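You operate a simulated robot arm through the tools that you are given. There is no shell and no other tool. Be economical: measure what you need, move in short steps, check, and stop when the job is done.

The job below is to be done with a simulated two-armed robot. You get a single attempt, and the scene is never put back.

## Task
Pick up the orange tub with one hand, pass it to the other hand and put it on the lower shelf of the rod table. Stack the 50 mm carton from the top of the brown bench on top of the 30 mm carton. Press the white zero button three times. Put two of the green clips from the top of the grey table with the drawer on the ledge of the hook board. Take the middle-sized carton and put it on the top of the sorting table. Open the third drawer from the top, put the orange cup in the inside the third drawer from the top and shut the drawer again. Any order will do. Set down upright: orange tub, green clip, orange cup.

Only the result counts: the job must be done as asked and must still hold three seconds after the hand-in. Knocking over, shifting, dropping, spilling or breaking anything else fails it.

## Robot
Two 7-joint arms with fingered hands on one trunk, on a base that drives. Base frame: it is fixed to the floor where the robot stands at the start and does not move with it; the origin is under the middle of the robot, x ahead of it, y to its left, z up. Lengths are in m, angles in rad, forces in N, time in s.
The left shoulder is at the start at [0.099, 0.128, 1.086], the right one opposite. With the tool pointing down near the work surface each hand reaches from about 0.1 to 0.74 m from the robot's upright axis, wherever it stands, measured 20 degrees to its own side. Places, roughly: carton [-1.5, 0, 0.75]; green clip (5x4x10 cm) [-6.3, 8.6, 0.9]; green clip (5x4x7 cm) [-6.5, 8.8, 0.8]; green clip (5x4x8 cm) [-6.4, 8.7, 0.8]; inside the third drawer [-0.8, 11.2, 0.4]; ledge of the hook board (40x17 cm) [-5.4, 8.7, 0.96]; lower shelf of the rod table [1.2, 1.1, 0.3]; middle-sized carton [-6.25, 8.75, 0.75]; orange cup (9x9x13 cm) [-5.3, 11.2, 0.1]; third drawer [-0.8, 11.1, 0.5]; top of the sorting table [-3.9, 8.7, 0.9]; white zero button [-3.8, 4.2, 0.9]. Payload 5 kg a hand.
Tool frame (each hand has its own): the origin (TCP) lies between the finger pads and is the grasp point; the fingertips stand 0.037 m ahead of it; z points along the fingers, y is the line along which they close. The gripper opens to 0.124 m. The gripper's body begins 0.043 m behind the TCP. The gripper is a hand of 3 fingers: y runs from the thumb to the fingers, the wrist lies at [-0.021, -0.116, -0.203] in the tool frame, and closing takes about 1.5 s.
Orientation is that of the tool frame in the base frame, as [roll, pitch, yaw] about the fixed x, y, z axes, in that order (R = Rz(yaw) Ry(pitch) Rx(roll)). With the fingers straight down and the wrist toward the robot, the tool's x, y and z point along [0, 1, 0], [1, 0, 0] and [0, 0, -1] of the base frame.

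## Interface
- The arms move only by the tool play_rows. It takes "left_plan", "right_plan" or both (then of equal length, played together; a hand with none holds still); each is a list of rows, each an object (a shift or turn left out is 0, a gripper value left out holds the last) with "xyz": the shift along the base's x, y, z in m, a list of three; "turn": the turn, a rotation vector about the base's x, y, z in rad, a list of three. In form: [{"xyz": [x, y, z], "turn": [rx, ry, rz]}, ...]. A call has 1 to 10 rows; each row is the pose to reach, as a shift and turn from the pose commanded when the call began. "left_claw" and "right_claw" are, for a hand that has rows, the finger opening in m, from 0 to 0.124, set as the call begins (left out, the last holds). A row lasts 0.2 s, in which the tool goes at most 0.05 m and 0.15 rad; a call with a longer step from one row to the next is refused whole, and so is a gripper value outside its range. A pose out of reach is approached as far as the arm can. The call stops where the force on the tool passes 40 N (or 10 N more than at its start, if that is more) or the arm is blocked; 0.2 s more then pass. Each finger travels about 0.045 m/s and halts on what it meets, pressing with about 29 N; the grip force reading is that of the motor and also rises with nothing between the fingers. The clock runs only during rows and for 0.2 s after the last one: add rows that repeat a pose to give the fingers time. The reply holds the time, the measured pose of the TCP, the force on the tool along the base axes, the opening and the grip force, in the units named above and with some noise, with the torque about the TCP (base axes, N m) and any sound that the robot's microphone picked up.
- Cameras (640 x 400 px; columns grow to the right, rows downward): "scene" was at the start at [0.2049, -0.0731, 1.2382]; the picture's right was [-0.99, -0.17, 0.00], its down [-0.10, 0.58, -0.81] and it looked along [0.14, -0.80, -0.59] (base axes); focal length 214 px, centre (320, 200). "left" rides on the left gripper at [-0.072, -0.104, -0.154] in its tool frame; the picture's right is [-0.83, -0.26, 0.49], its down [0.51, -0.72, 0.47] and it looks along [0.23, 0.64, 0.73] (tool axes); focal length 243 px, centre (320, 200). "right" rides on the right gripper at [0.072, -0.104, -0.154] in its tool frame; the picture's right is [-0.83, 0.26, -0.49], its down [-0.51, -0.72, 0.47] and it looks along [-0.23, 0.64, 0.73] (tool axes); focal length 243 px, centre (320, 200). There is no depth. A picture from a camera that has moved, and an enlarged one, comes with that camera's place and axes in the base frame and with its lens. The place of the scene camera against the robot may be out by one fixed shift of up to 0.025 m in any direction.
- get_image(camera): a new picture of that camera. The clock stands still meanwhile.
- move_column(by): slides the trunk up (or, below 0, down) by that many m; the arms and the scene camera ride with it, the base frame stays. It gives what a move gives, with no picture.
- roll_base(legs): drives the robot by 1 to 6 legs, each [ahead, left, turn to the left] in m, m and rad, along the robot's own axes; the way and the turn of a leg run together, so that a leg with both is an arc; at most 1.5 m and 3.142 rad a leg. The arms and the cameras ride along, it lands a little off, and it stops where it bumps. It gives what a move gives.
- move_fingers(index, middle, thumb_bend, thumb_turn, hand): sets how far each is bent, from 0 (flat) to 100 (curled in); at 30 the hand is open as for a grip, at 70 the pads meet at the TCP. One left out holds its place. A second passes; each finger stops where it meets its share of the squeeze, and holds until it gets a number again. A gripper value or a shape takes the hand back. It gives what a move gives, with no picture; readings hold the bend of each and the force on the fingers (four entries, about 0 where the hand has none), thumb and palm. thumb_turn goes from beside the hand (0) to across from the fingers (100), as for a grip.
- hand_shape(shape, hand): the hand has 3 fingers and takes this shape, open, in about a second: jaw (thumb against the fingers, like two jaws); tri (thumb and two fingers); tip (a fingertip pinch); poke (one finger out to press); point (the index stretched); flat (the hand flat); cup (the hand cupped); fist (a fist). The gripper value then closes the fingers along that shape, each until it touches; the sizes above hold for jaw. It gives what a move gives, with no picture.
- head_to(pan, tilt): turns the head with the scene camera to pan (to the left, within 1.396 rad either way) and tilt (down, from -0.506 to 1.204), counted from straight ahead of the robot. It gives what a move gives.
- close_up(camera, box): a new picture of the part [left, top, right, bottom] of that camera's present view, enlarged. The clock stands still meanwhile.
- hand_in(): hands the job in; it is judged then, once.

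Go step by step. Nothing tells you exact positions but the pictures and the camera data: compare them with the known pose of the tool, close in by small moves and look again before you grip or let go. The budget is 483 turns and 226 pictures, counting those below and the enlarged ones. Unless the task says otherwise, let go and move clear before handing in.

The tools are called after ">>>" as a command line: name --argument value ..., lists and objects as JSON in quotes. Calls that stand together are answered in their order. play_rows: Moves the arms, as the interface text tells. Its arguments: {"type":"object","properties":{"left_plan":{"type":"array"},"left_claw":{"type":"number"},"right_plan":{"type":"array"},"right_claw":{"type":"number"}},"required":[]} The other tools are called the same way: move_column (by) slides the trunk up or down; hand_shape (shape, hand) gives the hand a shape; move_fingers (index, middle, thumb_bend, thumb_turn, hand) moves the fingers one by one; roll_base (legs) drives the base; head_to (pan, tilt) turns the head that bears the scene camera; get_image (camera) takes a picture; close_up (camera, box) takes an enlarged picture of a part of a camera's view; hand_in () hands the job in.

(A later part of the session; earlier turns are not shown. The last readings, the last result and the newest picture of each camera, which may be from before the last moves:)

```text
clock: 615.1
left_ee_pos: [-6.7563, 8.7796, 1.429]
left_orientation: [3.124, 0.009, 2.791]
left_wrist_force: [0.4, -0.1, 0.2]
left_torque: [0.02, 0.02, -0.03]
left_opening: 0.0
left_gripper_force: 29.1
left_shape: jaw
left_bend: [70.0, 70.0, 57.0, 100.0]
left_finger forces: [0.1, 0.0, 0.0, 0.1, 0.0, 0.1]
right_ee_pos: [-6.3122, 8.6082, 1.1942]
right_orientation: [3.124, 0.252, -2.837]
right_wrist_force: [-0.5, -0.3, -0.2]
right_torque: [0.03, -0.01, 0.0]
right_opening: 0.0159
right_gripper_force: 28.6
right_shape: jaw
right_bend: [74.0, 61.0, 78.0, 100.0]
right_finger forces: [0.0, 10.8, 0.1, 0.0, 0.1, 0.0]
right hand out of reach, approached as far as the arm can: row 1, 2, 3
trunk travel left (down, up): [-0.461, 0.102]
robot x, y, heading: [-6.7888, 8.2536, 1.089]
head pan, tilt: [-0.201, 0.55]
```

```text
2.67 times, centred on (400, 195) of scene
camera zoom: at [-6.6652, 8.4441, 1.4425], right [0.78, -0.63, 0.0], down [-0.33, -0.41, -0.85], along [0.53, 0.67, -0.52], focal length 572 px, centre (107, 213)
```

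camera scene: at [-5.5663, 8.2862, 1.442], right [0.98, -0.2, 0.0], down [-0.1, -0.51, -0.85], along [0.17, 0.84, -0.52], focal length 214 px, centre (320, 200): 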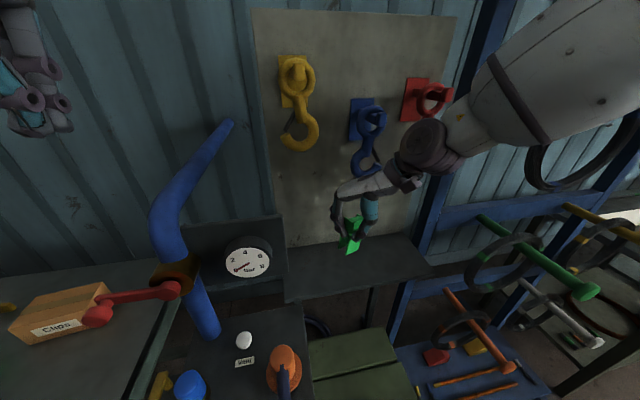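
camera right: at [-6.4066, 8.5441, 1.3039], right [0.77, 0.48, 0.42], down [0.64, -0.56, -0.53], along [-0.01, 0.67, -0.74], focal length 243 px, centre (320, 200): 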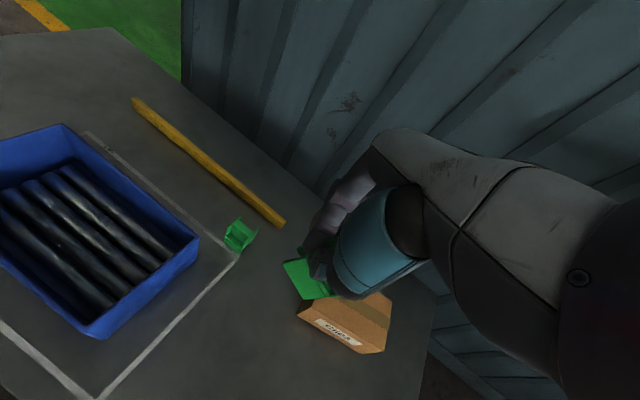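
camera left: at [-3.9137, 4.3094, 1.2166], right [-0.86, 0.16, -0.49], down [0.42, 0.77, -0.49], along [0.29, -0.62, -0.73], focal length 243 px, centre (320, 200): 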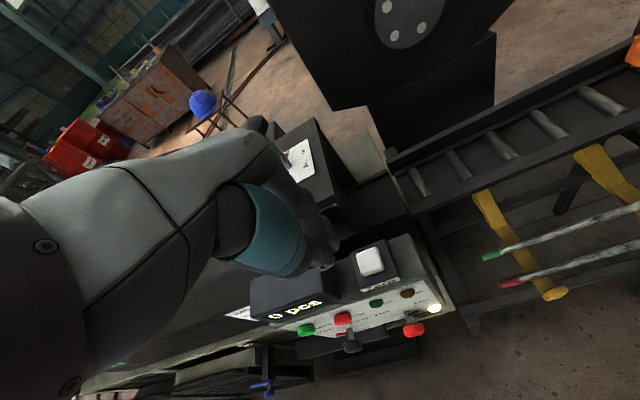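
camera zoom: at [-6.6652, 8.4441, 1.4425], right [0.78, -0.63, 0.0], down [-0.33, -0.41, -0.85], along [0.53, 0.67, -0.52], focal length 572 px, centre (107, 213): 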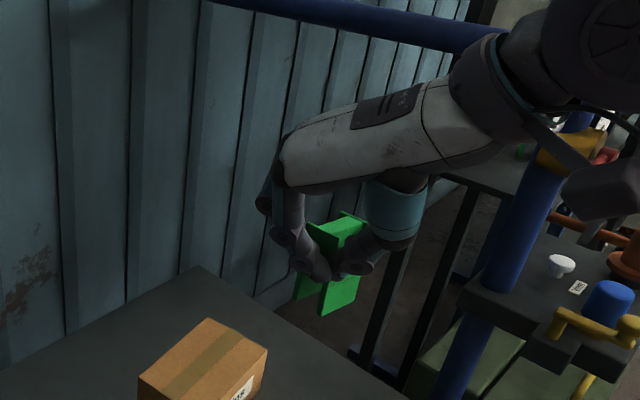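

Now the clip hangs upright. Keep this tilt; back out and drive to the ledge again.

>>> roll_base --legs '[[-0.35, 0, 0], [0, 0, 0.485]]'

>>> play_rows --right_plan '[{"xyz": [0, 0, -0.03]}, {"xyz": [0, 0, -0.06]}, {"xyz": [0, 0, -0.085]}]'

```text
clock: 618.8
left_ee_pos: [-7.1654, 8.4282, 1.4282]
left_orientation: [3.127, 0.008, -3.0]
left_wrist_force: [0.3, 0.0, -0.8]
left_torque: [0.01, 0.01, -0.02]
left_opening: 0.0
left_gripper_force: 28.6
left_shape: jaw
left_bend: [70.0, 70.0, 57.0, 100.0]
left_finger forces: [0.0, 0.0, 0.1, 0.0, 0.1, 0.0]
right_ee_pos: [-6.6936, 8.4819, 1.1939]
right_orientation: [3.126, 0.251, -2.349]
right_wrist_force: [0.4, 0.0, 0.6]
right_torque: [0.01, 0.0, -0.03]
right_opening: 0.0158
right_gripper_force: 29.0
right_shape: jaw
right_bend: [74.0, 61.0, 78.0, 100.0]
right_finger forces: [0.0, 10.6, 0.1, 0.1, 0.0, 0.0]
trunk travel left (down, up): [-0.461, 0.102]
robot x, y, heading: [-6.9477, 7.9446, 1.586]
head pan, tilt: [-0.201, 0.55]
```

```text
clock: 619.5
left_ee_pos: [-7.1664, 8.4278, 1.4269]
left_orientation: [3.127, 0.008, -2.999]
left_wrist_force: [0.3, -0.2, -1.1]
left_torque: [0.0, 0.0, 0.02]
left_opening: 0.0002
left_gripper_force: 29.0
left_shape: jaw
left_bend: [70.0, 70.0, 57.0, 100.0]
left_finger forces: [0.0, 0.0, 0.0, 0.0, 0.0, 0.0]
right_ee_pos: [-6.6668, 8.4907, 1.1318]
right_orientation: [3.128, 0.23, -2.332]
right_wrist_force: [0.3, -0.4, 0.1]
right_torque: [-0.03, 0.02, 0.01]
right_opening: 0.0159
right_gripper_force: 28.8
right_shape: jaw
right_bend: [74.0, 61.0, 78.0, 100.0]
right_finger forces: [0.0, 10.5, 0.1, 0.0, 0.0, 0.0]
right hand out of reach, approached as far as the arm can: row 1, 2, 3
trunk travel left (down, up): [-0.461, 0.102]
robot x, y, heading: [-6.9475, 7.9458, 1.585]
head pan, tilt: [-0.201, 0.55]
```

>>> roll_base --legs '[[-0.2, 0, -0.01], [0, -1.41, 0], [0.3, 0, 0]]'

>>> get_image --camera "scene"

>>> get_image --camera "right"

```text
clock: 635.2
left_ee_pos: [-5.7113, 8.529, 1.4297]
left_orientation: [3.123, 0.009, -3.015]
left_wrist_force: [0.0, 0.7, 0.4]
left_torque: [0.0, 0.0, 0.0]
left_opening: 0.0
left_gripper_force: 29.0
left_shape: jaw
left_bend: [70.0, 70.0, 57.0, 100.0]
left_finger forces: [0.0, 0.0, 0.0, 0.0, 0.0, 0.1]
right_ee_pos: [-5.2123, 8.5842, 1.1321]
right_orientation: [3.126, 0.232, -2.348]
right_wrist_force: [0.0, -0.9, -0.2]
right_torque: [0.0, 0.01, -0.02]
right_opening: 0.0158
right_gripper_force: 28.6
right_shape: jaw
right_bend: [74.0, 61.0, 78.0, 100.0]
right_finger forces: [0.1, 10.4, 0.0, 0.0, 0.0, 0.0]
trunk travel left (down, up): [-0.461, 0.102]
robot x, y, heading: [-5.5003, 8.0399, 1.575]
head pan, tilt: [-0.201, 0.55]
```

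```text
51 pictures are left
camera scene: at [-5.4704, 8.2661, 1.4427], right [0.98, -0.2, 0.0], down [-0.1, -0.51, -0.85], along [0.17, 0.84, -0.52], focal length 214 px, centre (320, 200)
```

scene: 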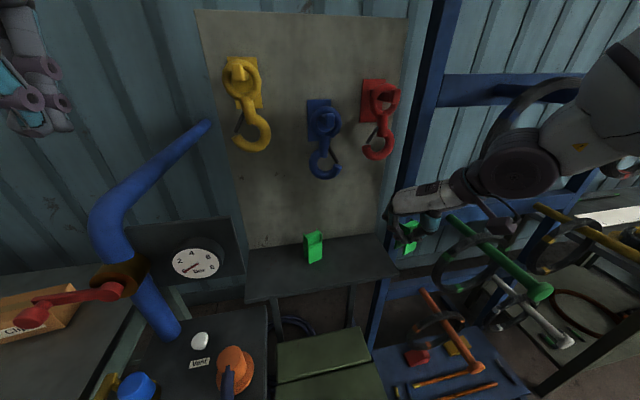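

```text
50 pictures are left
camera right: at [-5.2094, 8.4358, 1.2646], right [0.31, 0.67, 0.67], down [0.93, -0.07, -0.35], along [-0.19, 0.74, -0.65], focal length 243 px, centre (320, 200)
```

right: 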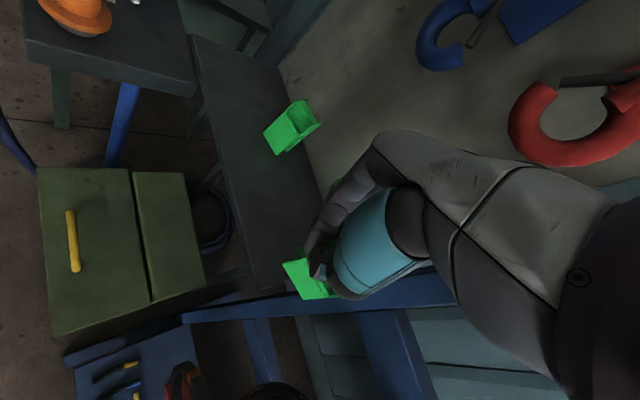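

B is right of the ledge centre. Lower the hand first (to stay under the red hook), then shift left and in.

>>> play_rows --right_plan '[{"xyz": [0, 0, -0.025]}, {"xyz": [0, 0, -0.05]}, {"xyz": [0, 0, -0.07]}]'

>>> get_image --camera "scene"

```text
clock: 636.0
left_ee_pos: [-5.7115, 8.5321, 1.4281]
left_orientation: [3.128, 0.007, -3.016]
left_wrist_force: [1.0, -0.2, -0.1]
left_torque: [0.01, 0.02, 0.0]
left_opening: 0.0
left_gripper_force: 29.1
left_shape: jaw
left_bend: [70.0, 70.0, 57.0, 100.0]
left_finger forces: [0.1, 0.0, 0.0, 0.0, 0.1, 0.1]
right_ee_pos: [-5.2103, 8.588, 1.061]
right_orientation: [3.128, 0.231, -2.347]
right_wrist_force: [0.1, 0.7, -0.3]
right_torque: [-0.02, 0.01, 0.01]
right_opening: 0.0161
right_gripper_force: 29.2
right_shape: jaw
right_bend: [74.0, 61.0, 78.0, 100.0]
right_finger forces: [0.1, 10.4, 0.0, 0.0, 0.0, 0.0]
right hand out of reach, approached as far as the arm can: row 1
trunk travel left (down, up): [-0.461, 0.102]
robot x, y, heading: [-5.4994, 8.0443, 1.567]
head pan, tilt: [-0.201, 0.55]
```

```text
49 pictures are left
camera scene: at [-5.4694, 8.2708, 1.4418], right [0.98, -0.2, 0.0], down [-0.11, -0.51, -0.85], along [0.17, 0.83, -0.52], focal length 214 px, centre (320, 200)
```

scene: 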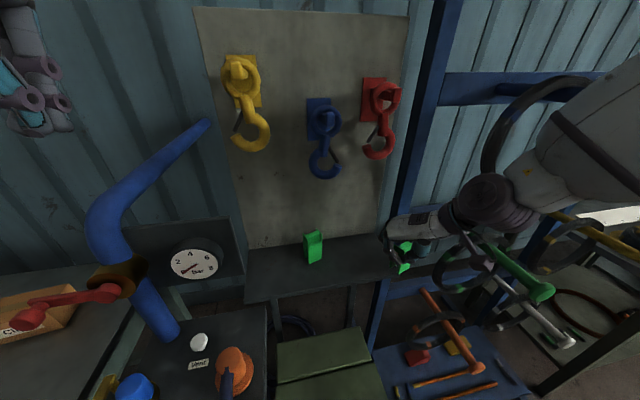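

>>> roll_base --legs '[[0.0, 0.065, 0], [0.1, 0, 0]]'

>>> get_image --camera "right"

>>> close_up --camera "scene" --box '[260, 170, 460, 320]'

```text
clock: 638.0
left_ee_pos: [-5.7788, 8.6249, 1.4307]
left_orientation: [3.121, 0.01, -3.016]
left_wrist_force: [-0.4, -0.1, -0.5]
left_torque: [0.02, 0.02, -0.01]
left_opening: 0.0001
left_gripper_force: 29.1
left_shape: jaw
left_bend: [70.0, 70.0, 57.0, 100.0]
left_finger forces: [0.1, 0.0, 0.0, 0.1, 0.1, 0.0]
right_ee_pos: [-5.2774, 8.6817, 1.0636]
right_orientation: [3.123, 0.232, -2.345]
right_wrist_force: [0.2, -0.6, -0.2]
right_torque: [-0.04, -0.02, 0.01]
right_opening: 0.016
right_gripper_force: 29.1
right_shape: jaw
right_bend: [74.0, 61.0, 78.0, 100.0]
right_finger forces: [0.0, 10.4, 0.1, 0.0, 0.0, 0.0]
trunk travel left (down, up): [-0.461, 0.102]
robot x, y, heading: [-5.5682, 8.1416, 1.571]
head pan, tilt: [-0.201, 0.55]
```

```text
48 pictures are left
camera right: at [-5.2758, 8.5331, 1.1961], right [0.3, 0.67, 0.68], down [0.93, -0.07, -0.35], along [-0.19, 0.74, -0.65], focal length 243 px, centre (320, 200)
```

right: 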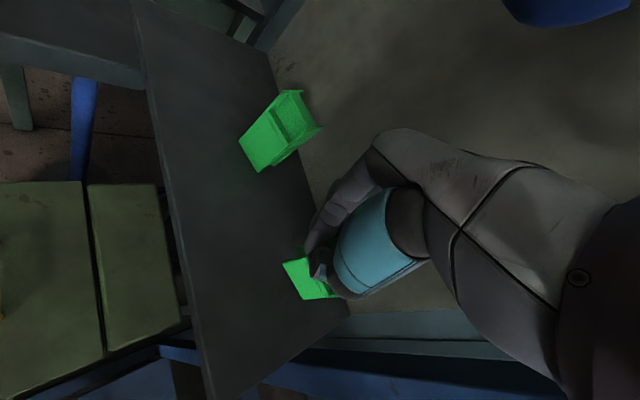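

```text
2.67 times, centred on (360, 245) of scene
camera zoom: at [-5.5369, 8.3629, 1.4431], right [0.98, -0.2, 0.0], down [-0.1, -0.51, -0.85], along [0.17, 0.84, -0.52], focal length 572 px, centre (213, 80)
```

zoom: 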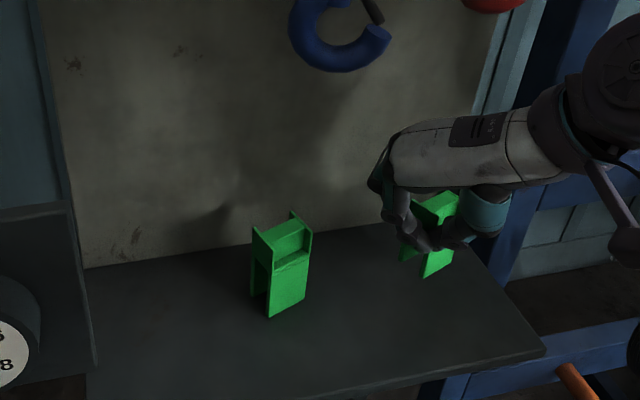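

B is over the ledge, nearly upright. Lower to contact.

>>> play_rows --right_plan '[{"xyz": [0, 0, -0.006]}, {"xyz": [0, 0, -0.012]}, {"xyz": [0, 0, -0.018]}, {"xyz": [0, 0, -0.024]}]'

```text
clock: 639.0
left_ee_pos: [-5.7776, 8.6294, 1.4278]
left_orientation: [3.127, 0.008, -3.014]
left_wrist_force: [-0.7, -0.8, 0.8]
left_torque: [0.04, -0.02, 0.02]
left_opening: 0.0
left_gripper_force: 29.2
left_shape: jaw
left_bend: [70.0, 70.0, 57.0, 100.0]
left_finger forces: [0.0, 0.0, 0.0, 0.1, 0.0, 0.0]
right_ee_pos: [-5.2768, 8.6862, 1.0383]
right_orientation: [3.125, 0.232, -2.348]
right_wrist_force: [0.4, 0.0, 0.4]
right_torque: [0.07, -0.02, 0.07]
right_opening: 0.0161
right_gripper_force: 28.5
right_shape: jaw
right_bend: [74.0, 61.0, 78.0, 100.0]
right_finger forces: [0.1, 11.4, 0.1, 0.0, 22.0, 0.0]
trunk travel left (down, up): [-0.461, 0.102]
robot x, y, heading: [-5.5642, 8.1402, 1.576]
head pan, tilt: [-0.201, 0.55]
```

>>> play_rows --right_plan '[{"xyz": [0, 0, -0.004]}, {"xyz": [0, 0, -0.008]}, {"xyz": [0, 0, -0.011]}]'

>>> close_up --camera "scene" --box '[260, 170, 460, 320]'

```text
clock: 639.8
left_ee_pos: [-5.7774, 8.6257, 1.4298]
left_orientation: [3.121, 0.01, -3.016]
left_wrist_force: [0.4, -0.4, -1.3]
left_torque: [0.0, -0.03, 0.03]
left_opening: 0.0
left_gripper_force: 29.5
left_shape: jaw
left_bend: [70.0, 70.0, 57.0, 100.0]
left_finger forces: [0.1, 0.0, 0.0, 0.0, 0.0, 0.0]
right_ee_pos: [-5.2782, 8.6848, 1.0361]
right_orientation: [3.119, 0.241, -2.346]
right_wrist_force: [1.8, -12.1, 36.4]
right_torque: [-0.21, -0.41, -0.17]
right_opening: 0.018
right_gripper_force: 29.0
right_shape: jaw
right_bend: [74.0, 61.0, 79.0, 100.0]
right_finger forces: [0.0, 12.7, 0.0, 0.0, 50.0, 0.0]
trunk travel left (down, up): [-0.461, 0.102]
robot x, y, heading: [-5.5666, 8.1434, 1.57]
head pan, tilt: [-0.201, 0.55]
stopped in row 3 (right hand): the force on the tool passed its limit at 44 N (the readings are from after the stop); the commanded pose is now the measured one
```

```text
2.67 times, centred on (360, 245) of scene
camera zoom: at [-5.537, 8.3628, 1.4431], right [0.98, -0.2, 0.0], down [-0.1, -0.51, -0.85], along [0.17, 0.84, -0.52], focal length 572 px, centre (213, 80)
```

zoom: 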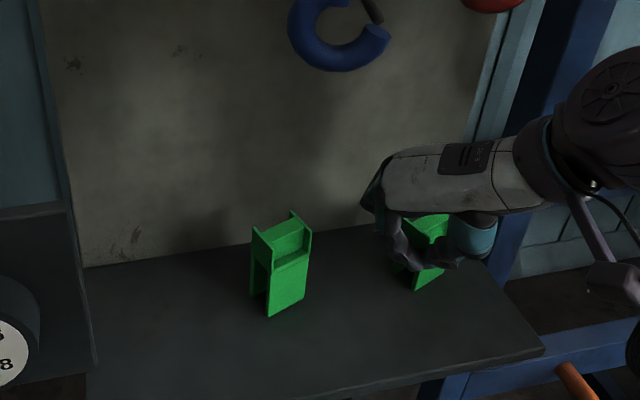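

B is pressed flat on the ledge. Ease and open slowly.

>>> play_rows --right_plan '[{"xyz": [0, 0, 0.004]}, {"xyz": [0, 0, 0.005]}, {"xyz": [0, 0, 0.005]}]'

>>> play_rows --right_plan '[{"xyz": [0, 0, 0]}, {"xyz": [0, 0, 0]}, {"xyz": [0, 0, 0]}, {"xyz": [0, 0, 0]}, {"xyz": [0, 0, 0]}]' --right_claw 0.07

>>> close_up --camera "right" --box '[220, 180, 420, 305]'

```text
clock: 640.5
left_ee_pos: [-5.7782, 8.6288, 1.4281]
left_orientation: [3.125, 0.009, -3.014]
left_wrist_force: [0.2, -0.1, -0.1]
left_torque: [0.03, 0.0, 0.0]
left_opening: 0.0
left_gripper_force: 29.0
left_shape: jaw
left_bend: [70.0, 70.0, 57.0, 100.0]
left_finger forces: [0.0, 0.0, 0.0, 0.0, 0.0, 0.0]
right_ee_pos: [-5.2776, 8.6855, 1.0353]
right_orientation: [3.124, 0.238, -2.346]
right_wrist_force: [-1.5, -2.3, 7.7]
right_torque: [0.09, -0.04, -0.03]
right_opening: 0.0177
right_gripper_force: 29.3
right_shape: jaw
right_bend: [74.0, 61.0, 79.0, 100.0]
right_finger forces: [0.1, 11.8, 0.0, 0.1, 24.0, 0.1]
trunk travel left (down, up): [-0.461, 0.102]
robot x, y, heading: [-5.5644, 8.1376, 1.57]
head pan, tilt: [-0.201, 0.55]
```

```text
clock: 641.8
left_ee_pos: [-5.7778, 8.6296, 1.4269]
left_orientation: [3.126, 0.01, -3.014]
left_wrist_force: [0.3, -0.6, 0.3]
left_torque: [-0.01, 0.0, 0.05]
left_opening: 0.0
left_gripper_force: 28.9
left_shape: jaw
left_bend: [70.0, 70.0, 57.0, 100.0]
left_finger forces: [0.0, 0.0, 0.1, 0.0, 0.0, 0.0]
right_ee_pos: [-5.2776, 8.6882, 1.0359]
right_orientation: [3.121, 0.236, -2.347]
right_wrist_force: [-0.3, -0.1, -0.1]
right_torque: [0.01, -0.03, -0.02]
right_opening: 0.0696
right_gripper_force: 0.1
right_shape: jaw
right_bend: [74.0, 42.0, 67.0, 100.0]
right_finger forces: [0.0, 0.0, 0.0, 0.0, 0.0, 0.0]
trunk travel left (down, up): [-0.461, 0.102]
robot x, y, heading: [-5.5677, 8.1448, 1.567]
head pan, tilt: [-0.201, 0.55]
```

```text
3.20 times, centred on (320, 242) of right
camera zoom: at [-5.2755, 8.5382, 1.1668], right [0.3, 0.67, 0.68], down [0.93, -0.07, -0.35], along [-0.19, 0.74, -0.65], focal length 776 px, centre (320, 64)
```

zoom: 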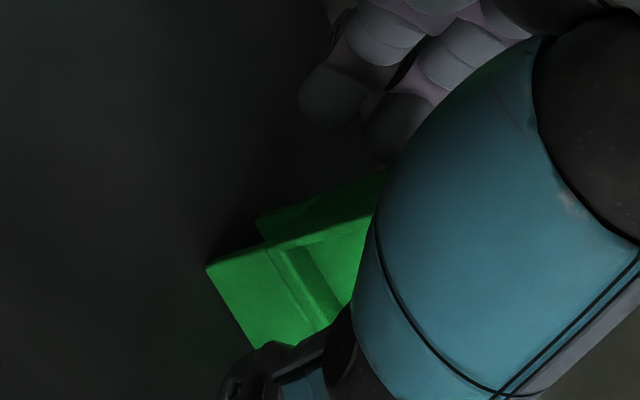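

>>> play_rows --right_plan '[{"xyz": [0, 0, 0]}, {"xyz": [0, 0, 0]}, {"xyz": [0, 0, 0]}, {"xyz": [0, 0, 0]}, {"xyz": [0, 0, 0]}, {"xyz": [0, 0, 0]}]' --right_claw 0.09

>>> close_up --camera "right" --box '[220, 180, 420, 305]'

```text
clock: 643.1
left_ee_pos: [-5.7791, 8.6293, 1.4264]
left_orientation: [3.126, 0.007, -3.013]
left_wrist_force: [0.3, -0.2, 0.8]
left_torque: [-0.01, 0.02, 0.0]
left_opening: 0.0
left_gripper_force: 28.9
left_shape: jaw
left_bend: [70.0, 70.0, 57.0, 100.0]
left_finger forces: [0.0, 0.0, 0.0, 0.0, 0.0, 0.0]
right_ee_pos: [-5.2777, 8.6877, 1.0352]
right_orientation: [3.123, 0.235, -2.346]
right_wrist_force: [-0.3, 0.4, 0.1]
right_torque: [0.0, -0.04, 0.01]
right_opening: 0.0895
right_gripper_force: 0.1
right_shape: jaw
right_bend: [27.0, 37.0, 57.0, 99.0]
right_finger forces: [0.1, 0.0, 0.1, 0.0, 0.1, 0.0]
trunk travel left (down, up): [-0.461, 0.102]
robot x, y, heading: [-5.5658, 8.1463, 1.564]
head pan, tilt: [-0.201, 0.55]
```

```text
3.20 times, centred on (320, 242) of right
camera zoom: at [-5.2755, 8.5382, 1.1668], right [0.3, 0.67, 0.68], down [0.93, -0.07, -0.35], along [-0.19, 0.74, -0.65], focal length 776 px, centre (320, 64)
```

zoom: 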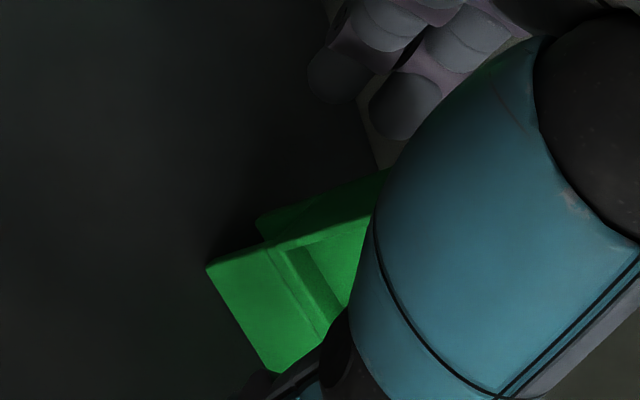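

Free of the clip. Lift along the tool axis a little and retreat.

>>> play_rows --right_plan '[{"xyz": [-0.003, -0.004, 0.02]}, {"xyz": [-0.007, -0.008, 0.04]}, {"xyz": [-0.009, -0.012, 0.06]}]'

>>> roll_base --legs '[[-0.4, 0, 0]]'

>>> close_up --camera "scene" --box '[240, 60, 480, 260]'

```text
clock: 644.0
left_ee_pos: [-5.7779, 8.6282, 1.4284]
left_orientation: [3.126, 0.01, -3.016]
left_wrist_force: [-0.3, -0.8, -0.1]
left_torque: [0.06, -0.06, 0.01]
left_opening: 0.0001
left_gripper_force: 29.0
left_shape: jaw
left_bend: [70.0, 70.0, 57.0, 100.0]
left_finger forces: [0.1, 0.0, 0.0, 0.1, 0.0, 0.1]
right_ee_pos: [-5.2885, 8.676, 1.0969]
right_orientation: [3.122, 0.237, -2.346]
right_wrist_force: [-0.8, 0.3, -0.1]
right_torque: [0.06, -0.03, 0.0]
right_opening: 0.0899
right_gripper_force: 0.1
right_shape: jaw
right_bend: [27.0, 37.0, 57.0, 99.0]
right_finger forces: [0.0, 0.0, 0.1, 0.0, 0.1, 0.1]
trunk travel left (down, up): [-0.461, 0.102]
robot x, y, heading: [-5.5679, 8.1428, 1.568]
head pan, tilt: [-0.201, 0.55]
```

```text
clock: 646.5
left_ee_pos: [-5.7776, 8.2293, 1.4264]
left_orientation: [3.128, 0.009, -3.017]
left_wrist_force: [-0.2, 0.7, 0.2]
left_torque: [-0.02, 0.01, 0.01]
left_opening: 0.0
left_gripper_force: 29.1
left_shape: jaw
left_bend: [70.0, 70.0, 57.0, 100.0]
left_finger forces: [0.0, 0.1, 0.0, 0.0, 0.0, 0.0]
right_ee_pos: [-5.2881, 8.2753, 1.0945]
right_orientation: [3.125, 0.235, -2.348]
right_wrist_force: [-0.2, 0.0, 0.5]
right_torque: [0.01, -0.01, 0.03]
right_opening: 0.0899
right_gripper_force: 0.1
right_shape: jaw
right_bend: [27.0, 37.0, 57.0, 99.0]
right_finger forces: [0.1, 0.0, 0.1, 0.0, 0.0, 0.1]
trunk travel left (down, up): [-0.461, 0.102]
robot x, y, heading: [-5.5654, 7.7356, 1.569]
head pan, tilt: [-0.201, 0.55]
```

```text
2.00 times, centred on (360, 160) of scene
camera zoom: at [-5.5364, 7.9669, 1.4417], right [0.98, -0.2, 0.0], down [-0.11, -0.51, -0.85], along [0.17, 0.83, -0.52], focal length 429 px, centre (240, 280)
```

zoom: 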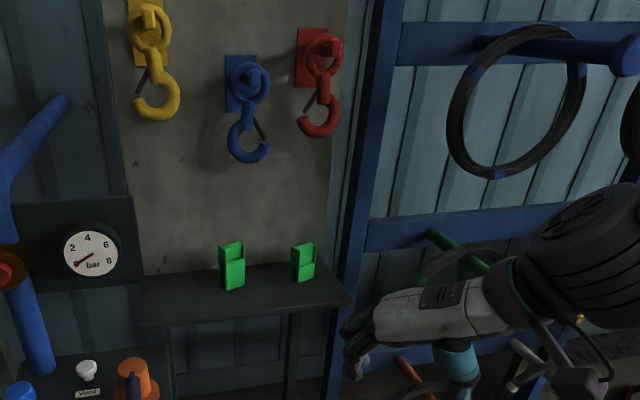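

Both clips stand upright on the ledge. Next: the "Clips" carton to the sorting table. Level the right hand first.

>>> play_rows --right_plan '[{"xyz": [0.0, 0, 0.02], "turn": [-0.09, 0.075, 0]}, {"xyz": [0.0, 0, 0.04], "turn": [-0.18, 0.15, 0]}, {"xyz": [0.0, 0, 0.04], "turn": [-0.18, 0.15, 0]}]' --right_claw 0.124

>>> roll_base --legs '[[0, 1.1, 0], [0, 0, -0.49], [0.3, 0.2, 0]]'

>>> get_image --camera "right"

```text
clock: 647.3
left_ee_pos: [-5.7763, 8.2273, 1.4275]
left_orientation: [3.125, 0.009, -3.015]
left_wrist_force: [-0.1, 0.1, 0.2]
left_torque: [0.05, 0.01, 0.02]
left_opening: 0.0
left_gripper_force: 29.2
left_shape: jaw
left_bend: [70.0, 70.0, 57.0, 100.0]
left_finger forces: [0.0, 0.1, 0.1, 0.0, 0.0, 0.1]
right_ee_pos: [-5.2885, 8.2728, 1.1362]
right_orientation: [3.141, 0.0, -2.345]
right_wrist_force: [-0.1, -0.3, -0.1]
right_torque: [-0.01, 0.04, 0.02]
right_opening: 0.1233
right_gripper_force: 0.1
right_shape: jaw
right_bend: [30.0, 30.0, 30.0, 98.0]
right_finger forces: [0.1, 0.0, 0.0, 0.0, 0.0, 0.0]
trunk travel left (down, up): [-0.461, 0.102]
robot x, y, heading: [-5.5696, 7.7418, 1.566]
head pan, tilt: [-0.201, 0.55]
```

```text
clock: 660.5
left_ee_pos: [-6.6512, 8.6332, 1.4291]
left_orientation: [3.125, 0.008, 2.774]
left_wrist_force: [0.0, 0.3, 0.0]
left_torque: [0.03, 0.0, -0.01]
left_opening: 0.0
left_gripper_force: 29.1
left_shape: jaw
left_bend: [70.0, 70.0, 57.0, 100.0]
left_finger forces: [0.0, 0.0, 0.0, 0.0, 0.0, 0.1]
right_ee_pos: [-6.1977, 8.4422, 1.138]
right_orientation: [3.14, 0.003, -2.837]
right_wrist_force: [-1.0, 0.0, -0.2]
right_torque: [0.01, -0.02, -0.01]
right_opening: 0.1236
right_gripper_force: 0.1
right_shape: jaw
right_bend: [30.0, 30.0, 30.0, 98.0]
right_finger forces: [0.0, 0.0, 0.0, 0.1, 0.0, 0.0]
trunk travel left (down, up): [-0.461, 0.102]
robot x, y, heading: [-6.6949, 8.1049, 1.084]
head pan, tilt: [-0.201, 0.55]
```

```text
42 pictures are left
camera right: at [-6.2361, 8.3228, 1.291], right [0.71, 0.5, 0.5], down [0.7, -0.54, -0.47], along [0.03, 0.68, -0.73], focal length 243 px, centre (320, 200)
```

right: 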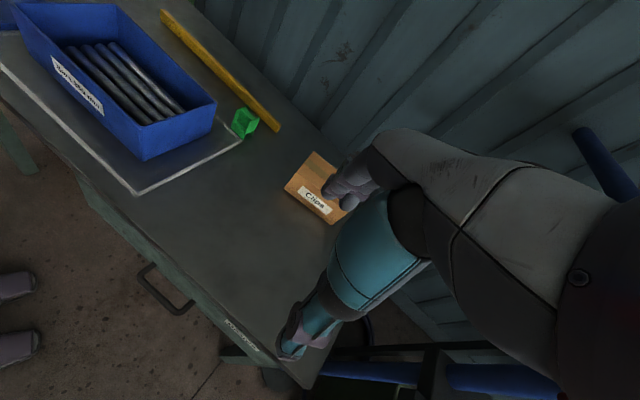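

The carton is ~14×10 cm, centre ≈ [−6.23, 8.763]. Reach forward with the arm and nudge the base.

>>> play_rows --right_plan '[{"xyz": [-0.004, 0.04, 0]}, {"xyz": [-0.008, 0.08, 0]}, {"xyz": [-0.012, 0.12, 0]}, {"xyz": [-0.016, 0.16, 0]}, {"xyz": [-0.02, 0.2, 0]}]'

>>> roll_base --legs '[[0.103, 0.068, 0]]'

>>> get_image --camera "right"

```text
clock: 661.7
left_ee_pos: [-6.6502, 8.6378, 1.4255]
left_orientation: [3.128, 0.009, 2.776]
left_wrist_force: [-0.1, 0.3, -0.3]
left_torque: [-0.02, 0.0, 0.01]
left_opening: 0.0
left_gripper_force: 29.3
left_shape: jaw
left_bend: [70.0, 70.0, 57.0, 100.0]
left_finger forces: [0.0, 0.0, 0.0, 0.0, 0.0, 0.1]
right_ee_pos: [-6.2181, 8.6486, 1.1356]
right_orientation: [-3.139, 0.0, -2.839]
right_wrist_force: [0.1, 0.0, -0.2]
right_torque: [-0.01, 0.06, -0.02]
right_opening: 0.1238
right_gripper_force: 0.0
right_shape: jaw
right_bend: [30.0, 30.0, 30.0, 98.0]
right_finger forces: [0.1, 0.1, 0.0, 0.1, 0.1, 0.1]
trunk travel left (down, up): [-0.461, 0.102]
robot x, y, heading: [-6.6953, 8.1053, 1.077]
head pan, tilt: [-0.201, 0.55]
```

```text
clock: 663.0
left_ee_pos: [-6.6628, 8.7517, 1.4289]
left_orientation: [3.122, 0.009, 2.775]
left_wrist_force: [0.8, -0.3, 0.8]
left_torque: [0.03, 0.02, -0.03]
left_opening: 0.0
left_gripper_force: 28.9
left_shape: jaw
left_bend: [70.0, 70.0, 57.0, 100.0]
left_finger forces: [0.1, 0.0, 0.0, 0.0, 0.0, 0.0]
right_ee_pos: [-6.2302, 8.7649, 1.1382]
right_orientation: [3.14, 0.003, -2.836]
right_wrist_force: [0.1, 0.5, 0.4]
right_torque: [0.03, 0.01, 0.01]
right_opening: 0.1238
right_gripper_force: 0.0
right_shape: jaw
right_bend: [30.0, 30.0, 30.0, 98.0]
right_finger forces: [0.1, 0.0, 0.0, 0.1, 0.0, 0.0]
trunk travel left (down, up): [-0.461, 0.102]
robot x, y, heading: [-6.7056, 8.229, 1.077]
head pan, tilt: [-0.201, 0.55]
```

```text
41 pictures are left
camera right: at [-6.2675, 8.645, 1.2918], right [0.71, 0.5, 0.5], down [0.7, -0.54, -0.47], along [0.03, 0.68, -0.73], focal length 243 px, centre (320, 200)
```

right: 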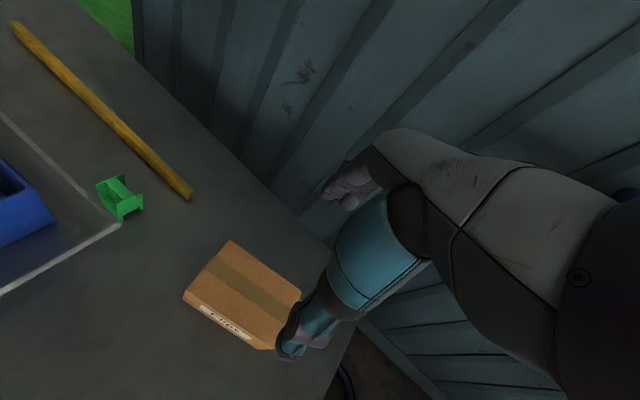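

Clear view: carton centre [−6.234, 8.773], rotated ~8.5°. Rotate the hand to match, spread fingers a little and lower.

>>> play_rows --right_plan '[{"xyz": [-0.002, 0.004, 0], "turn": [0, 0, -0.07]}, {"xyz": [-0.004, 0.008, 0], "turn": [0, 0, -0.14]}]'

>>> move_fingers --hand "right" --index 24 --middle 24 --thumb_bend 24

>>> move_column --by -0.19

>>> get_image --camera "right"

```text
clock: 663.6
left_ee_pos: [-6.6622, 8.7549, 1.4293]
left_orientation: [3.125, 0.008, 2.774]
left_wrist_force: [-0.3, -1.0, 0.0]
left_torque: [0.02, 0.0, -0.04]
left_opening: 0.0
left_gripper_force: 28.8
left_shape: jaw
left_bend: [70.0, 70.0, 57.0, 100.0]
left_finger forces: [0.1, 0.1, 0.0, 0.1, 0.0, 0.1]
right_ee_pos: [-6.213, 8.7676, 1.1407]
right_orientation: [3.137, -0.011, -2.965]
right_wrist_force: [-0.3, -0.4, -1.0]
right_torque: [0.02, 0.0, 0.0]
right_opening: 0.1237
right_gripper_force: 0.2
right_shape: jaw
right_bend: [30.0, 30.0, 30.0, 98.0]
right_finger forces: [0.1, 0.1, 0.0, 0.1, 0.0, 0.1]
right hand out of reach, approached as far as the arm can: row 2
trunk travel left (down, up): [-0.461, 0.102]
robot x, y, heading: [-6.7054, 8.2255, 1.075]
head pan, tilt: [-0.201, 0.55]
```

```text
clock: 664.6
left_ee_pos: [-6.6628, 8.7554, 1.4279]
left_orientation: [3.126, 0.009, 2.775]
left_wrist_force: [-1.1, -0.8, 0.1]
left_torque: [0.0, 0.01, -0.01]
left_opening: 0.0
left_gripper_force: 28.5
left_shape: jaw
left_bend: [70.0, 70.0, 57.0, 100.0]
left_finger forces: [0.0, 0.0, 0.1, 0.1, 0.0, 0.0]
right_ee_pos: [-6.213, 8.77, 1.141]
right_orientation: [3.138, -0.009, -2.964]
right_wrist_force: [-0.2, 0.1, 0.6]
right_torque: [-0.01, -0.03, 0.03]
right_opening: 0.1454
right_gripper_force: 0.0
right_shape: fingers
right_bend: [24.0, 24.0, 24.0, 98.0]
right_finger forces: [0.0, 0.0, 0.1, 0.0, 0.1, 0.1]
trunk travel left (down, up): [-0.461, 0.102]
robot x, y, heading: [-6.7081, 8.2289, 1.077]
head pan, tilt: [-0.201, 0.55]
```

```text
clock: 666.3
left_ee_pos: [-6.6634, 8.7569, 1.249]
left_orientation: [3.13, 0.01, 2.775]
left_wrist_force: [0.1, 0.5, 0.2]
left_torque: [0.02, 0.02, 0.0]
left_opening: 0.0
left_gripper_force: 28.8
left_shape: jaw
left_bend: [70.0, 70.0, 57.0, 100.0]
left_finger forces: [0.0, 0.0, 0.1, 0.0, 0.1, 0.1]
right_ee_pos: [-6.216, 8.7693, 0.8499]
right_orientation: [-3.005, -0.126, -2.977]
right_wrist_force: [-1.5, -2.0, 12.7]
right_torque: [-0.49, -0.12, -0.07]
right_opening: 0.1548
right_gripper_force: 11.0
right_shape: fingers
right_bend: [23.0, 24.0, 22.0, 97.0]
right_finger forces: [7.3, 0.0, 0.0, 0.1, 13.4, 0.0]
trunk travel left (down, up): [-0.284, 0.279]
robot x, y, heading: [-6.7048, 8.2281, 1.078]
head pan, tilt: [-0.201, 0.55]
stopped: the force on the tool passed its limit at 54 N (the readings are from after the stop); the commanded pose is now the measured one
```

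```text
40 pictures are left
camera right: at [-6.2527, 8.6808, 1.0254], right [0.81, 0.47, 0.34], down [0.58, -0.69, -0.43], along [0.04, 0.55, -0.84], focal length 243 px, centre (320, 200)
```

right: 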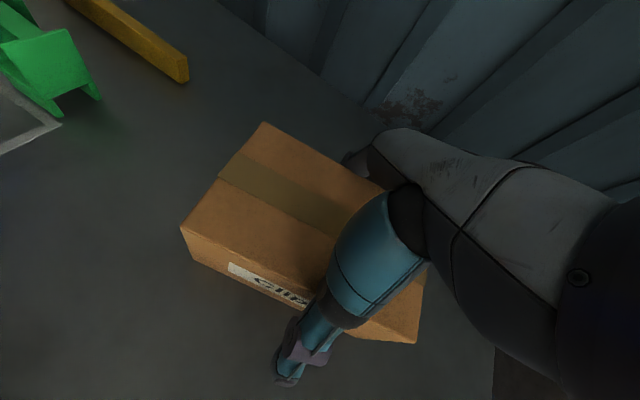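

The hand came down straddling the carton already (thumb in front, fingers behind). Raise 6 mm and close.

>>> play_rows --right_plan '[{"xyz": [0, 0, 0.006]}, {"xyz": [0, 0, 0.008]}]'

>>> move_fingers --hand "right" --index 60 --middle 60 --thumb_bend 50

>>> get_image --camera "right"

```text
clock: 666.9
left_ee_pos: [-6.6618, 8.7571, 1.2488]
left_orientation: [3.131, 0.009, 2.775]
left_wrist_force: [-0.3, -0.1, -0.6]
left_torque: [0.04, -0.01, 0.01]
left_opening: 0.0
left_gripper_force: 28.9
left_shape: jaw
left_bend: [70.0, 70.0, 57.0, 100.0]
left_finger forces: [0.1, 0.0, 0.1, 0.0, 0.0, 0.0]
right_ee_pos: [-6.2165, 8.7694, 0.8561]
right_orientation: [-3.0, -0.128, -2.974]
right_wrist_force: [1.0, 1.3, 0.9]
right_torque: [-0.07, 0.0, -0.03]
right_opening: 0.1498
right_gripper_force: 2.6
right_shape: fingers
right_bend: [23.0, 24.0, 22.0, 97.0]
right_finger forces: [3.0, 0.1, 0.0, 0.0, 2.3, 0.1]
trunk travel left (down, up): [-0.284, 0.279]
robot x, y, heading: [-6.7078, 8.2263, 1.077]
head pan, tilt: [-0.201, 0.55]
```

```text
clock: 667.9
left_ee_pos: [-6.6615, 8.7579, 1.2501]
left_orientation: [3.129, 0.01, 2.775]
left_wrist_force: [0.5, -0.4, 0.6]
left_torque: [0.0, 0.01, 0.0]
left_opening: 0.0
left_gripper_force: 29.4
left_shape: jaw
left_bend: [70.0, 70.0, 57.0, 100.0]
left_finger forces: [0.1, 0.0, 0.0, 0.0, 0.0, 0.1]
right_ee_pos: [-6.215, 8.7683, 0.8579]
right_orientation: [-3.003, -0.128, -2.976]
right_wrist_force: [2.3, 2.1, 5.8]
right_torque: [0.52, 0.08, -0.08]
right_opening: 0.1253
right_gripper_force: 41.3
right_shape: fingers
right_bend: [27.0, 39.0, 38.0, 97.0]
right_finger forces: [30.5, 11.7, 0.0, 0.1, 40.2, 0.1]
trunk travel left (down, up): [-0.284, 0.279]
robot x, y, heading: [-6.7097, 8.2272, 1.077]
head pan, tilt: [-0.201, 0.55]
```

```text
39 pictures are left
camera right: at [-6.2518, 8.6812, 1.0321], right [0.81, 0.47, 0.34], down [0.58, -0.69, -0.43], along [0.04, 0.55, -0.84], focal length 243 px, centre (320, 200)
```

right: 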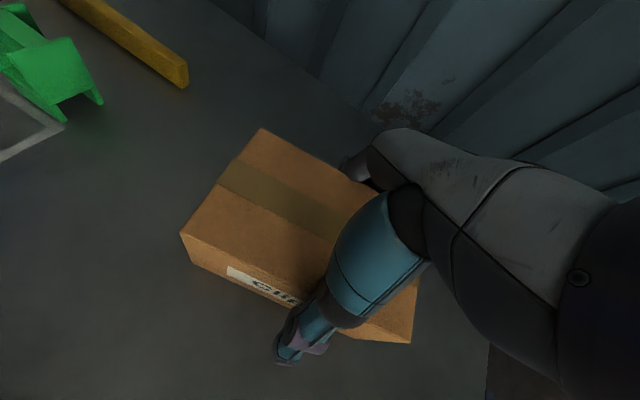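

Firmly gripped. Lift gently.

>>> play_rows --right_plan '[{"xyz": [0, 0, 0.02]}, {"xyz": [0, 0, 0.05]}, {"xyz": [0, -0.01, 0.08]}, {"xyz": [0, -0.02, 0.12]}]'

>>> move_column --by 0.19

>>> get_image --camera "right"

```text
clock: 668.9
left_ee_pos: [-6.6632, 8.7555, 1.251]
left_orientation: [3.127, 0.008, 2.777]
left_wrist_force: [-0.5, -0.5, 0.2]
left_torque: [0.03, -0.03, 0.03]
left_opening: 0.0
left_gripper_force: 28.7
left_shape: jaw
left_bend: [70.0, 70.0, 57.0, 100.0]
left_finger forces: [0.0, 0.1, 0.0, 0.1, 0.0, 0.0]
right_ee_pos: [-6.2148, 8.7478, 0.9783]
right_orientation: [-3.004, -0.129, -2.973]
right_wrist_force: [-0.9, -0.3, -4.8]
right_torque: [0.02, -0.09, 0.01]
right_opening: 0.1252
right_gripper_force: 39.0
right_shape: fingers
right_bend: [27.0, 40.0, 39.0, 96.0]
right_finger forces: [26.7, 10.9, 0.1, 0.0, 39.5, 0.0]
trunk travel left (down, up): [-0.284, 0.279]
robot x, y, heading: [-6.7043, 8.2258, 1.081]
head pan, tilt: [-0.201, 0.55]
```

```text
clock: 671.0
left_ee_pos: [-6.6614, 8.7592, 1.4378]
left_orientation: [3.134, 0.008, 2.774]
left_wrist_force: [0.3, 0.7, 0.2]
left_torque: [-0.01, -0.01, 0.01]
left_opening: 0.0
left_gripper_force: 29.6
left_shape: jaw
left_bend: [70.0, 70.0, 57.0, 100.0]
left_finger forces: [0.1, 0.0, 0.0, 0.0, 0.1, 0.0]
right_ee_pos: [-6.2141, 8.7498, 1.1655]
right_orientation: [-3.001, -0.13, -2.976]
right_wrist_force: [0.0, -0.5, -4.8]
right_torque: [0.04, -0.04, -0.01]
right_opening: 0.125
right_gripper_force: 38.6
right_shape: fingers
right_bend: [27.0, 40.0, 39.0, 96.0]
right_finger forces: [26.6, 10.8, 0.1, 0.1, 39.4, 0.0]
trunk travel left (down, up): [-0.474, 0.089]
robot x, y, heading: [-6.7067, 8.2305, 1.075]
head pan, tilt: [-0.201, 0.55]
```

```text
38 pictures are left
camera right: at [-6.2512, 8.6625, 1.3405], right [0.81, 0.47, 0.34], down [0.58, -0.69, -0.43], along [0.04, 0.54, -0.84], focal length 243 px, centre (320, 200)
```

right: 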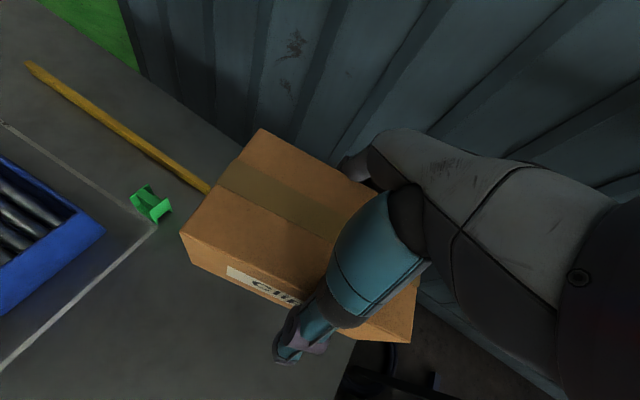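

Carton held level. Back out, square up, and head right toward the sorting table.

>>> roll_base --legs '[[-0.45, 0, 0], [0, 0, 0.495], [-0.25, 0, 0], [0, -1.3, 0]]'

>>> head_to --pan -0.8 --tilt 0.4

>>> get_image --camera "scene"

```text
clock: 687.7
left_ee_pos: [-5.8355, 8.0403, 1.4399]
left_orientation: [3.131, 0.008, -3.035]
left_wrist_force: [-0.8, -1.3, 0.2]
left_torque: [0.0, -0.01, 0.02]
left_opening: 0.0
left_gripper_force: 29.0
left_shape: jaw
left_bend: [70.0, 70.0, 57.0, 100.0]
left_finger forces: [0.0, 0.1, 0.1, 0.0, 0.1, 0.0]
right_ee_pos: [-5.4327, 8.2361, 1.1665]
right_orientation: [-3.001, -0.128, -2.503]
right_wrist_force: [-0.1, 0.9, -4.8]
right_torque: [0.01, -0.06, 0.03]
right_opening: 0.1248
right_gripper_force: 37.8
right_shape: fingers
right_bend: [27.0, 40.0, 39.0, 96.0]
right_finger forces: [25.8, 10.7, 0.0, 0.1, 38.4, 0.0]
trunk travel left (down, up): [-0.474, 0.089]
robot x, y, heading: [-5.6374, 7.5479, 1.549]
head pan, tilt: [-0.201, 0.55]
```

```text
clock: 688.7
left_ee_pos: [-5.8354, 8.0406, 1.4384]
left_orientation: [3.13, 0.008, -3.034]
left_wrist_force: [0.0, 0.0, 0.2]
left_torque: [-0.04, 0.01, -0.05]
left_opening: 0.0002
left_gripper_force: 29.2
left_shape: jaw
left_bend: [70.0, 70.0, 57.0, 100.0]
left_finger forces: [0.0, 0.0, 0.0, 0.1, 0.0, 0.0]
right_ee_pos: [-5.4342, 8.2363, 1.1674]
right_orientation: [-3.001, -0.128, -2.503]
right_wrist_force: [0.5, 0.4, -4.6]
right_torque: [0.06, -0.06, 0.05]
right_opening: 0.125
right_gripper_force: 37.6
right_shape: fingers
right_bend: [27.0, 40.0, 39.0, 96.0]
right_finger forces: [25.8, 10.6, 0.1, 0.1, 38.3, 0.0]
trunk travel left (down, up): [-0.474, 0.089]
robot x, y, heading: [-5.6343, 7.5495, 1.551]
head pan, tilt: [-0.799, 0.4]
```

```text
37 pictures are left
camera scene: at [-5.5513, 7.7411, 1.4718], right [0.68, -0.73, 0.0], down [-0.28, -0.27, -0.92], along [0.67, 0.63, -0.39], focal length 214 px, centre (320, 200)
```

scene: 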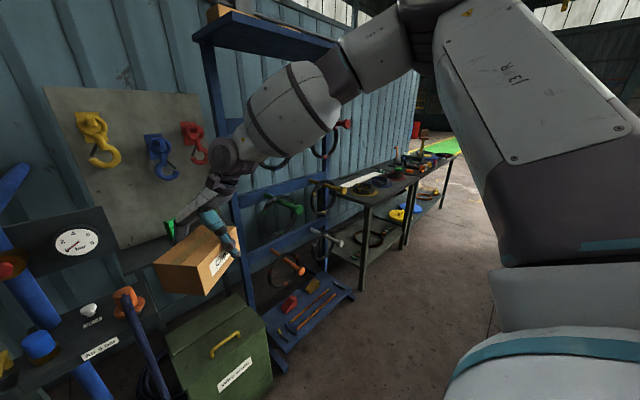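

The sorting table stands at x −4.3…−3.3, front edge y≈8.43. Drive right in front of it.

>>> roll_base --legs '[[0, -1.5, 0.02]]'

>>> head_to --pan -0.1 --tilt 0.55

>>> get_image --camera "scene"

```text
clock: 702.1
left_ee_pos: [-4.3263, 8.0144, 1.4383]
left_orientation: [3.13, 0.009, -3.027]
left_wrist_force: [0.2, 0.5, 1.5]
left_torque: [-0.03, -0.03, 0.0]
left_opening: 0.0
left_gripper_force: 29.0
left_shape: jaw
left_bend: [70.0, 70.0, 57.0, 100.0]
left_finger forces: [0.0, 0.0, 0.1, 0.0, 0.0, 0.0]
right_ee_pos: [-3.926, 8.2138, 1.1666]
right_orientation: [-3.0, -0.127, -2.492]
right_wrist_force: [0.1, -0.5, -4.6]
right_torque: [0.05, -0.09, 0.04]
right_opening: 0.1248
right_gripper_force: 36.9
right_shape: fingers
right_bend: [27.0, 40.0, 39.0, 96.0]
right_finger forces: [25.6, 10.7, 0.0, 0.0, 37.9, 0.0]
trunk travel left (down, up): [-0.474, 0.089]
robot x, y, heading: [-4.1197, 7.5227, 1.562]
head pan, tilt: [-0.799, 0.4]
```

```text
clock: 703.2
left_ee_pos: [-4.3258, 8.0145, 1.4397]
left_orientation: [3.13, 0.008, -3.027]
left_wrist_force: [-0.3, -0.2, -0.2]
left_torque: [0.02, 0.0, 0.01]
left_opening: 0.0003
left_gripper_force: 28.8
left_shape: jaw
left_bend: [70.0, 70.0, 57.0, 100.0]
left_finger forces: [0.0, 0.1, 0.1, 0.0, 0.0, 0.1]
right_ee_pos: [-3.927, 8.2131, 1.1662]
right_orientation: [-3.002, -0.127, -2.493]
right_wrist_force: [0.6, 0.1, -3.9]
right_torque: [0.03, 0.0, -0.01]
right_opening: 0.1247
right_gripper_force: 37.1
right_shape: fingers
right_bend: [27.0, 40.0, 39.0, 96.0]
right_finger forces: [25.5, 10.7, 0.0, 0.0, 38.0, 0.0]
trunk travel left (down, up): [-0.474, 0.089]
robot x, y, heading: [-4.1228, 7.5235, 1.554]
head pan, tilt: [-0.099, 0.55]
```

```text
36 pictures are left
camera scene: at [-4.0965, 7.7428, 1.4581], right [0.99, -0.11, 0.0], down [-0.06, -0.52, -0.85], along [0.1, 0.85, -0.52], focal length 214 px, centre (320, 200)
```

scene: 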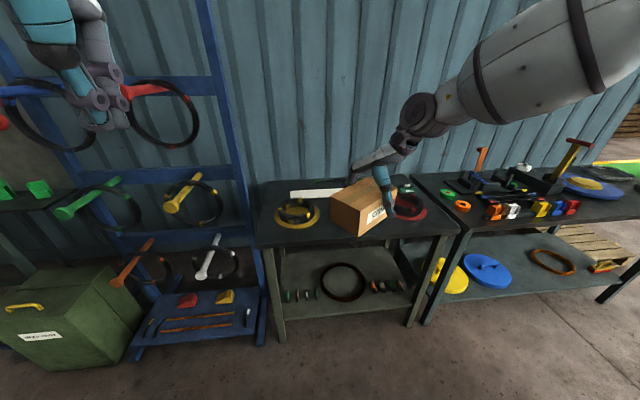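

The first table (x −4.26…−3.47, y 8.36…8.84) is the sorting table. Check the free area hidden behind the carton with the wrist camera.

>>> get_image --camera "right"

>>> get_image --camera "left"

```text
35 pictures are left
camera right: at [-3.9172, 8.1198, 1.3418], right [0.5, 0.79, 0.34], down [0.83, -0.35, -0.43], along [-0.22, 0.5, -0.84], focal length 243 px, centre (320, 200)
```

right: 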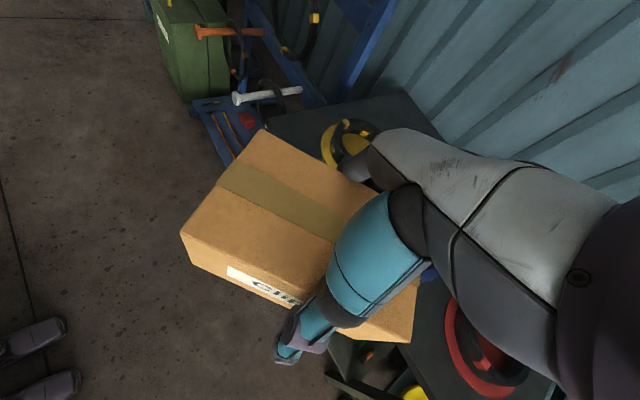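

```text
34 pictures are left
camera left: at [-4.2427, 7.917, 1.5915], right [0.86, -0.16, -0.49], down [-0.42, -0.77, -0.48], along [-0.3, 0.62, -0.73], focal length 243 px, centre (320, 200)
```

left: 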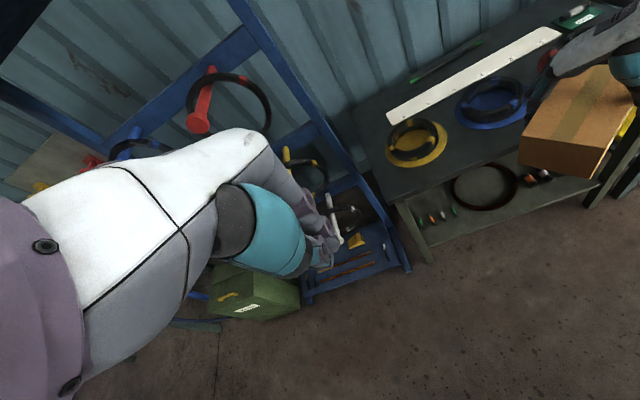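

The table carries three coloured rings and a ruler; I need a precise look for free room. Shift right and look back.

>>> roll_base --legs '[[0, -0.45, 0]]'

>>> head_to --pan 0.25 --tilt 0.65

>>> close_up --camera "scene" --box '[180, 80, 500, 280]'

```text
clock: 705.7
left_ee_pos: [-4.1355, 8.016, 1.4381]
left_orientation: [3.132, 0.016, -3.043]
left_wrist_force: [0.2, -0.6, -0.2]
left_torque: [-0.02, -0.02, 0.03]
left_opening: 0.0
left_gripper_force: 29.2
left_shape: jaw
left_bend: [70.0, 70.0, 57.0, 100.0]
left_finger forces: [0.0, 0.1, 0.1, 0.1, 0.0, 0.0]
right_ee_pos: [-3.7308, 8.2083, 1.1659]
right_orientation: [-2.996, -0.124, -2.511]
right_wrist_force: [0.7, -0.9, -4.3]
right_torque: [0.02, -0.05, -0.03]
right_opening: 0.1244
right_gripper_force: 37.1
right_shape: fingers
right_bend: [27.0, 40.0, 39.0, 96.0]
right_finger forces: [25.3, 10.5, 0.0, 0.0, 37.7, 0.0]
trunk travel left (down, up): [-0.474, 0.089]
robot x, y, heading: [-3.9276, 7.5237, 1.541]
head pan, tilt: [-0.099, 0.55]
stopped in leg 1: the robot was blocked; the commanded pose is now the measured one
```

```text
clock: 706.5
left_ee_pos: [-4.1388, 8.0149, 1.4371]
left_orientation: [3.131, 0.014, -3.04]
left_wrist_force: [0.0, 0.1, -0.5]
left_torque: [-0.03, 0.01, -0.03]
left_opening: 0.0001
left_gripper_force: 29.0
left_shape: jaw
left_bend: [70.0, 70.0, 57.0, 100.0]
left_finger forces: [0.1, 0.1, 0.0, 0.0, 0.0, 0.1]
right_ee_pos: [-3.7347, 8.2097, 1.1658]
right_orientation: [-2.994, -0.123, -2.509]
right_wrist_force: [-0.6, 0.3, -4.5]
right_torque: [0.06, -0.07, 0.04]
right_opening: 0.1248
right_gripper_force: 37.1
right_shape: fingers
right_bend: [27.0, 40.0, 39.0, 96.0]
right_finger forces: [25.4, 10.6, 0.1, 0.1, 37.7, 0.0]
trunk travel left (down, up): [-0.474, 0.089]
robot x, y, heading: [-3.9308, 7.5233, 1.549]
head pan, tilt: [0.25, 0.649]
```

```text
2.00 times, centred on (340, 180) of scene
camera zoom: at [-3.9453, 7.7363, 1.4492], right [0.97, 0.22, 0.01], down [0.14, -0.59, -0.8], along [-0.17, 0.78, -0.61], focal length 429 px, centre (280, 240)
```

zoom: 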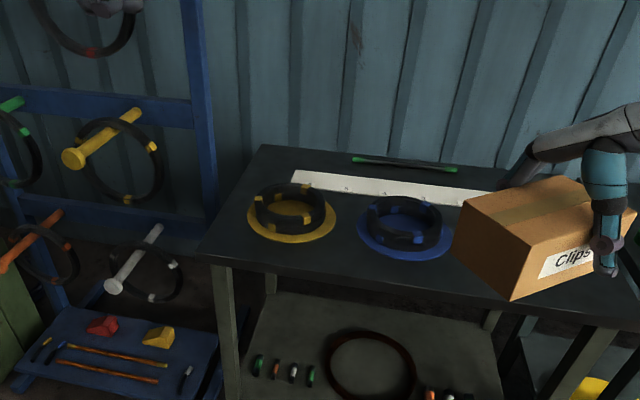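

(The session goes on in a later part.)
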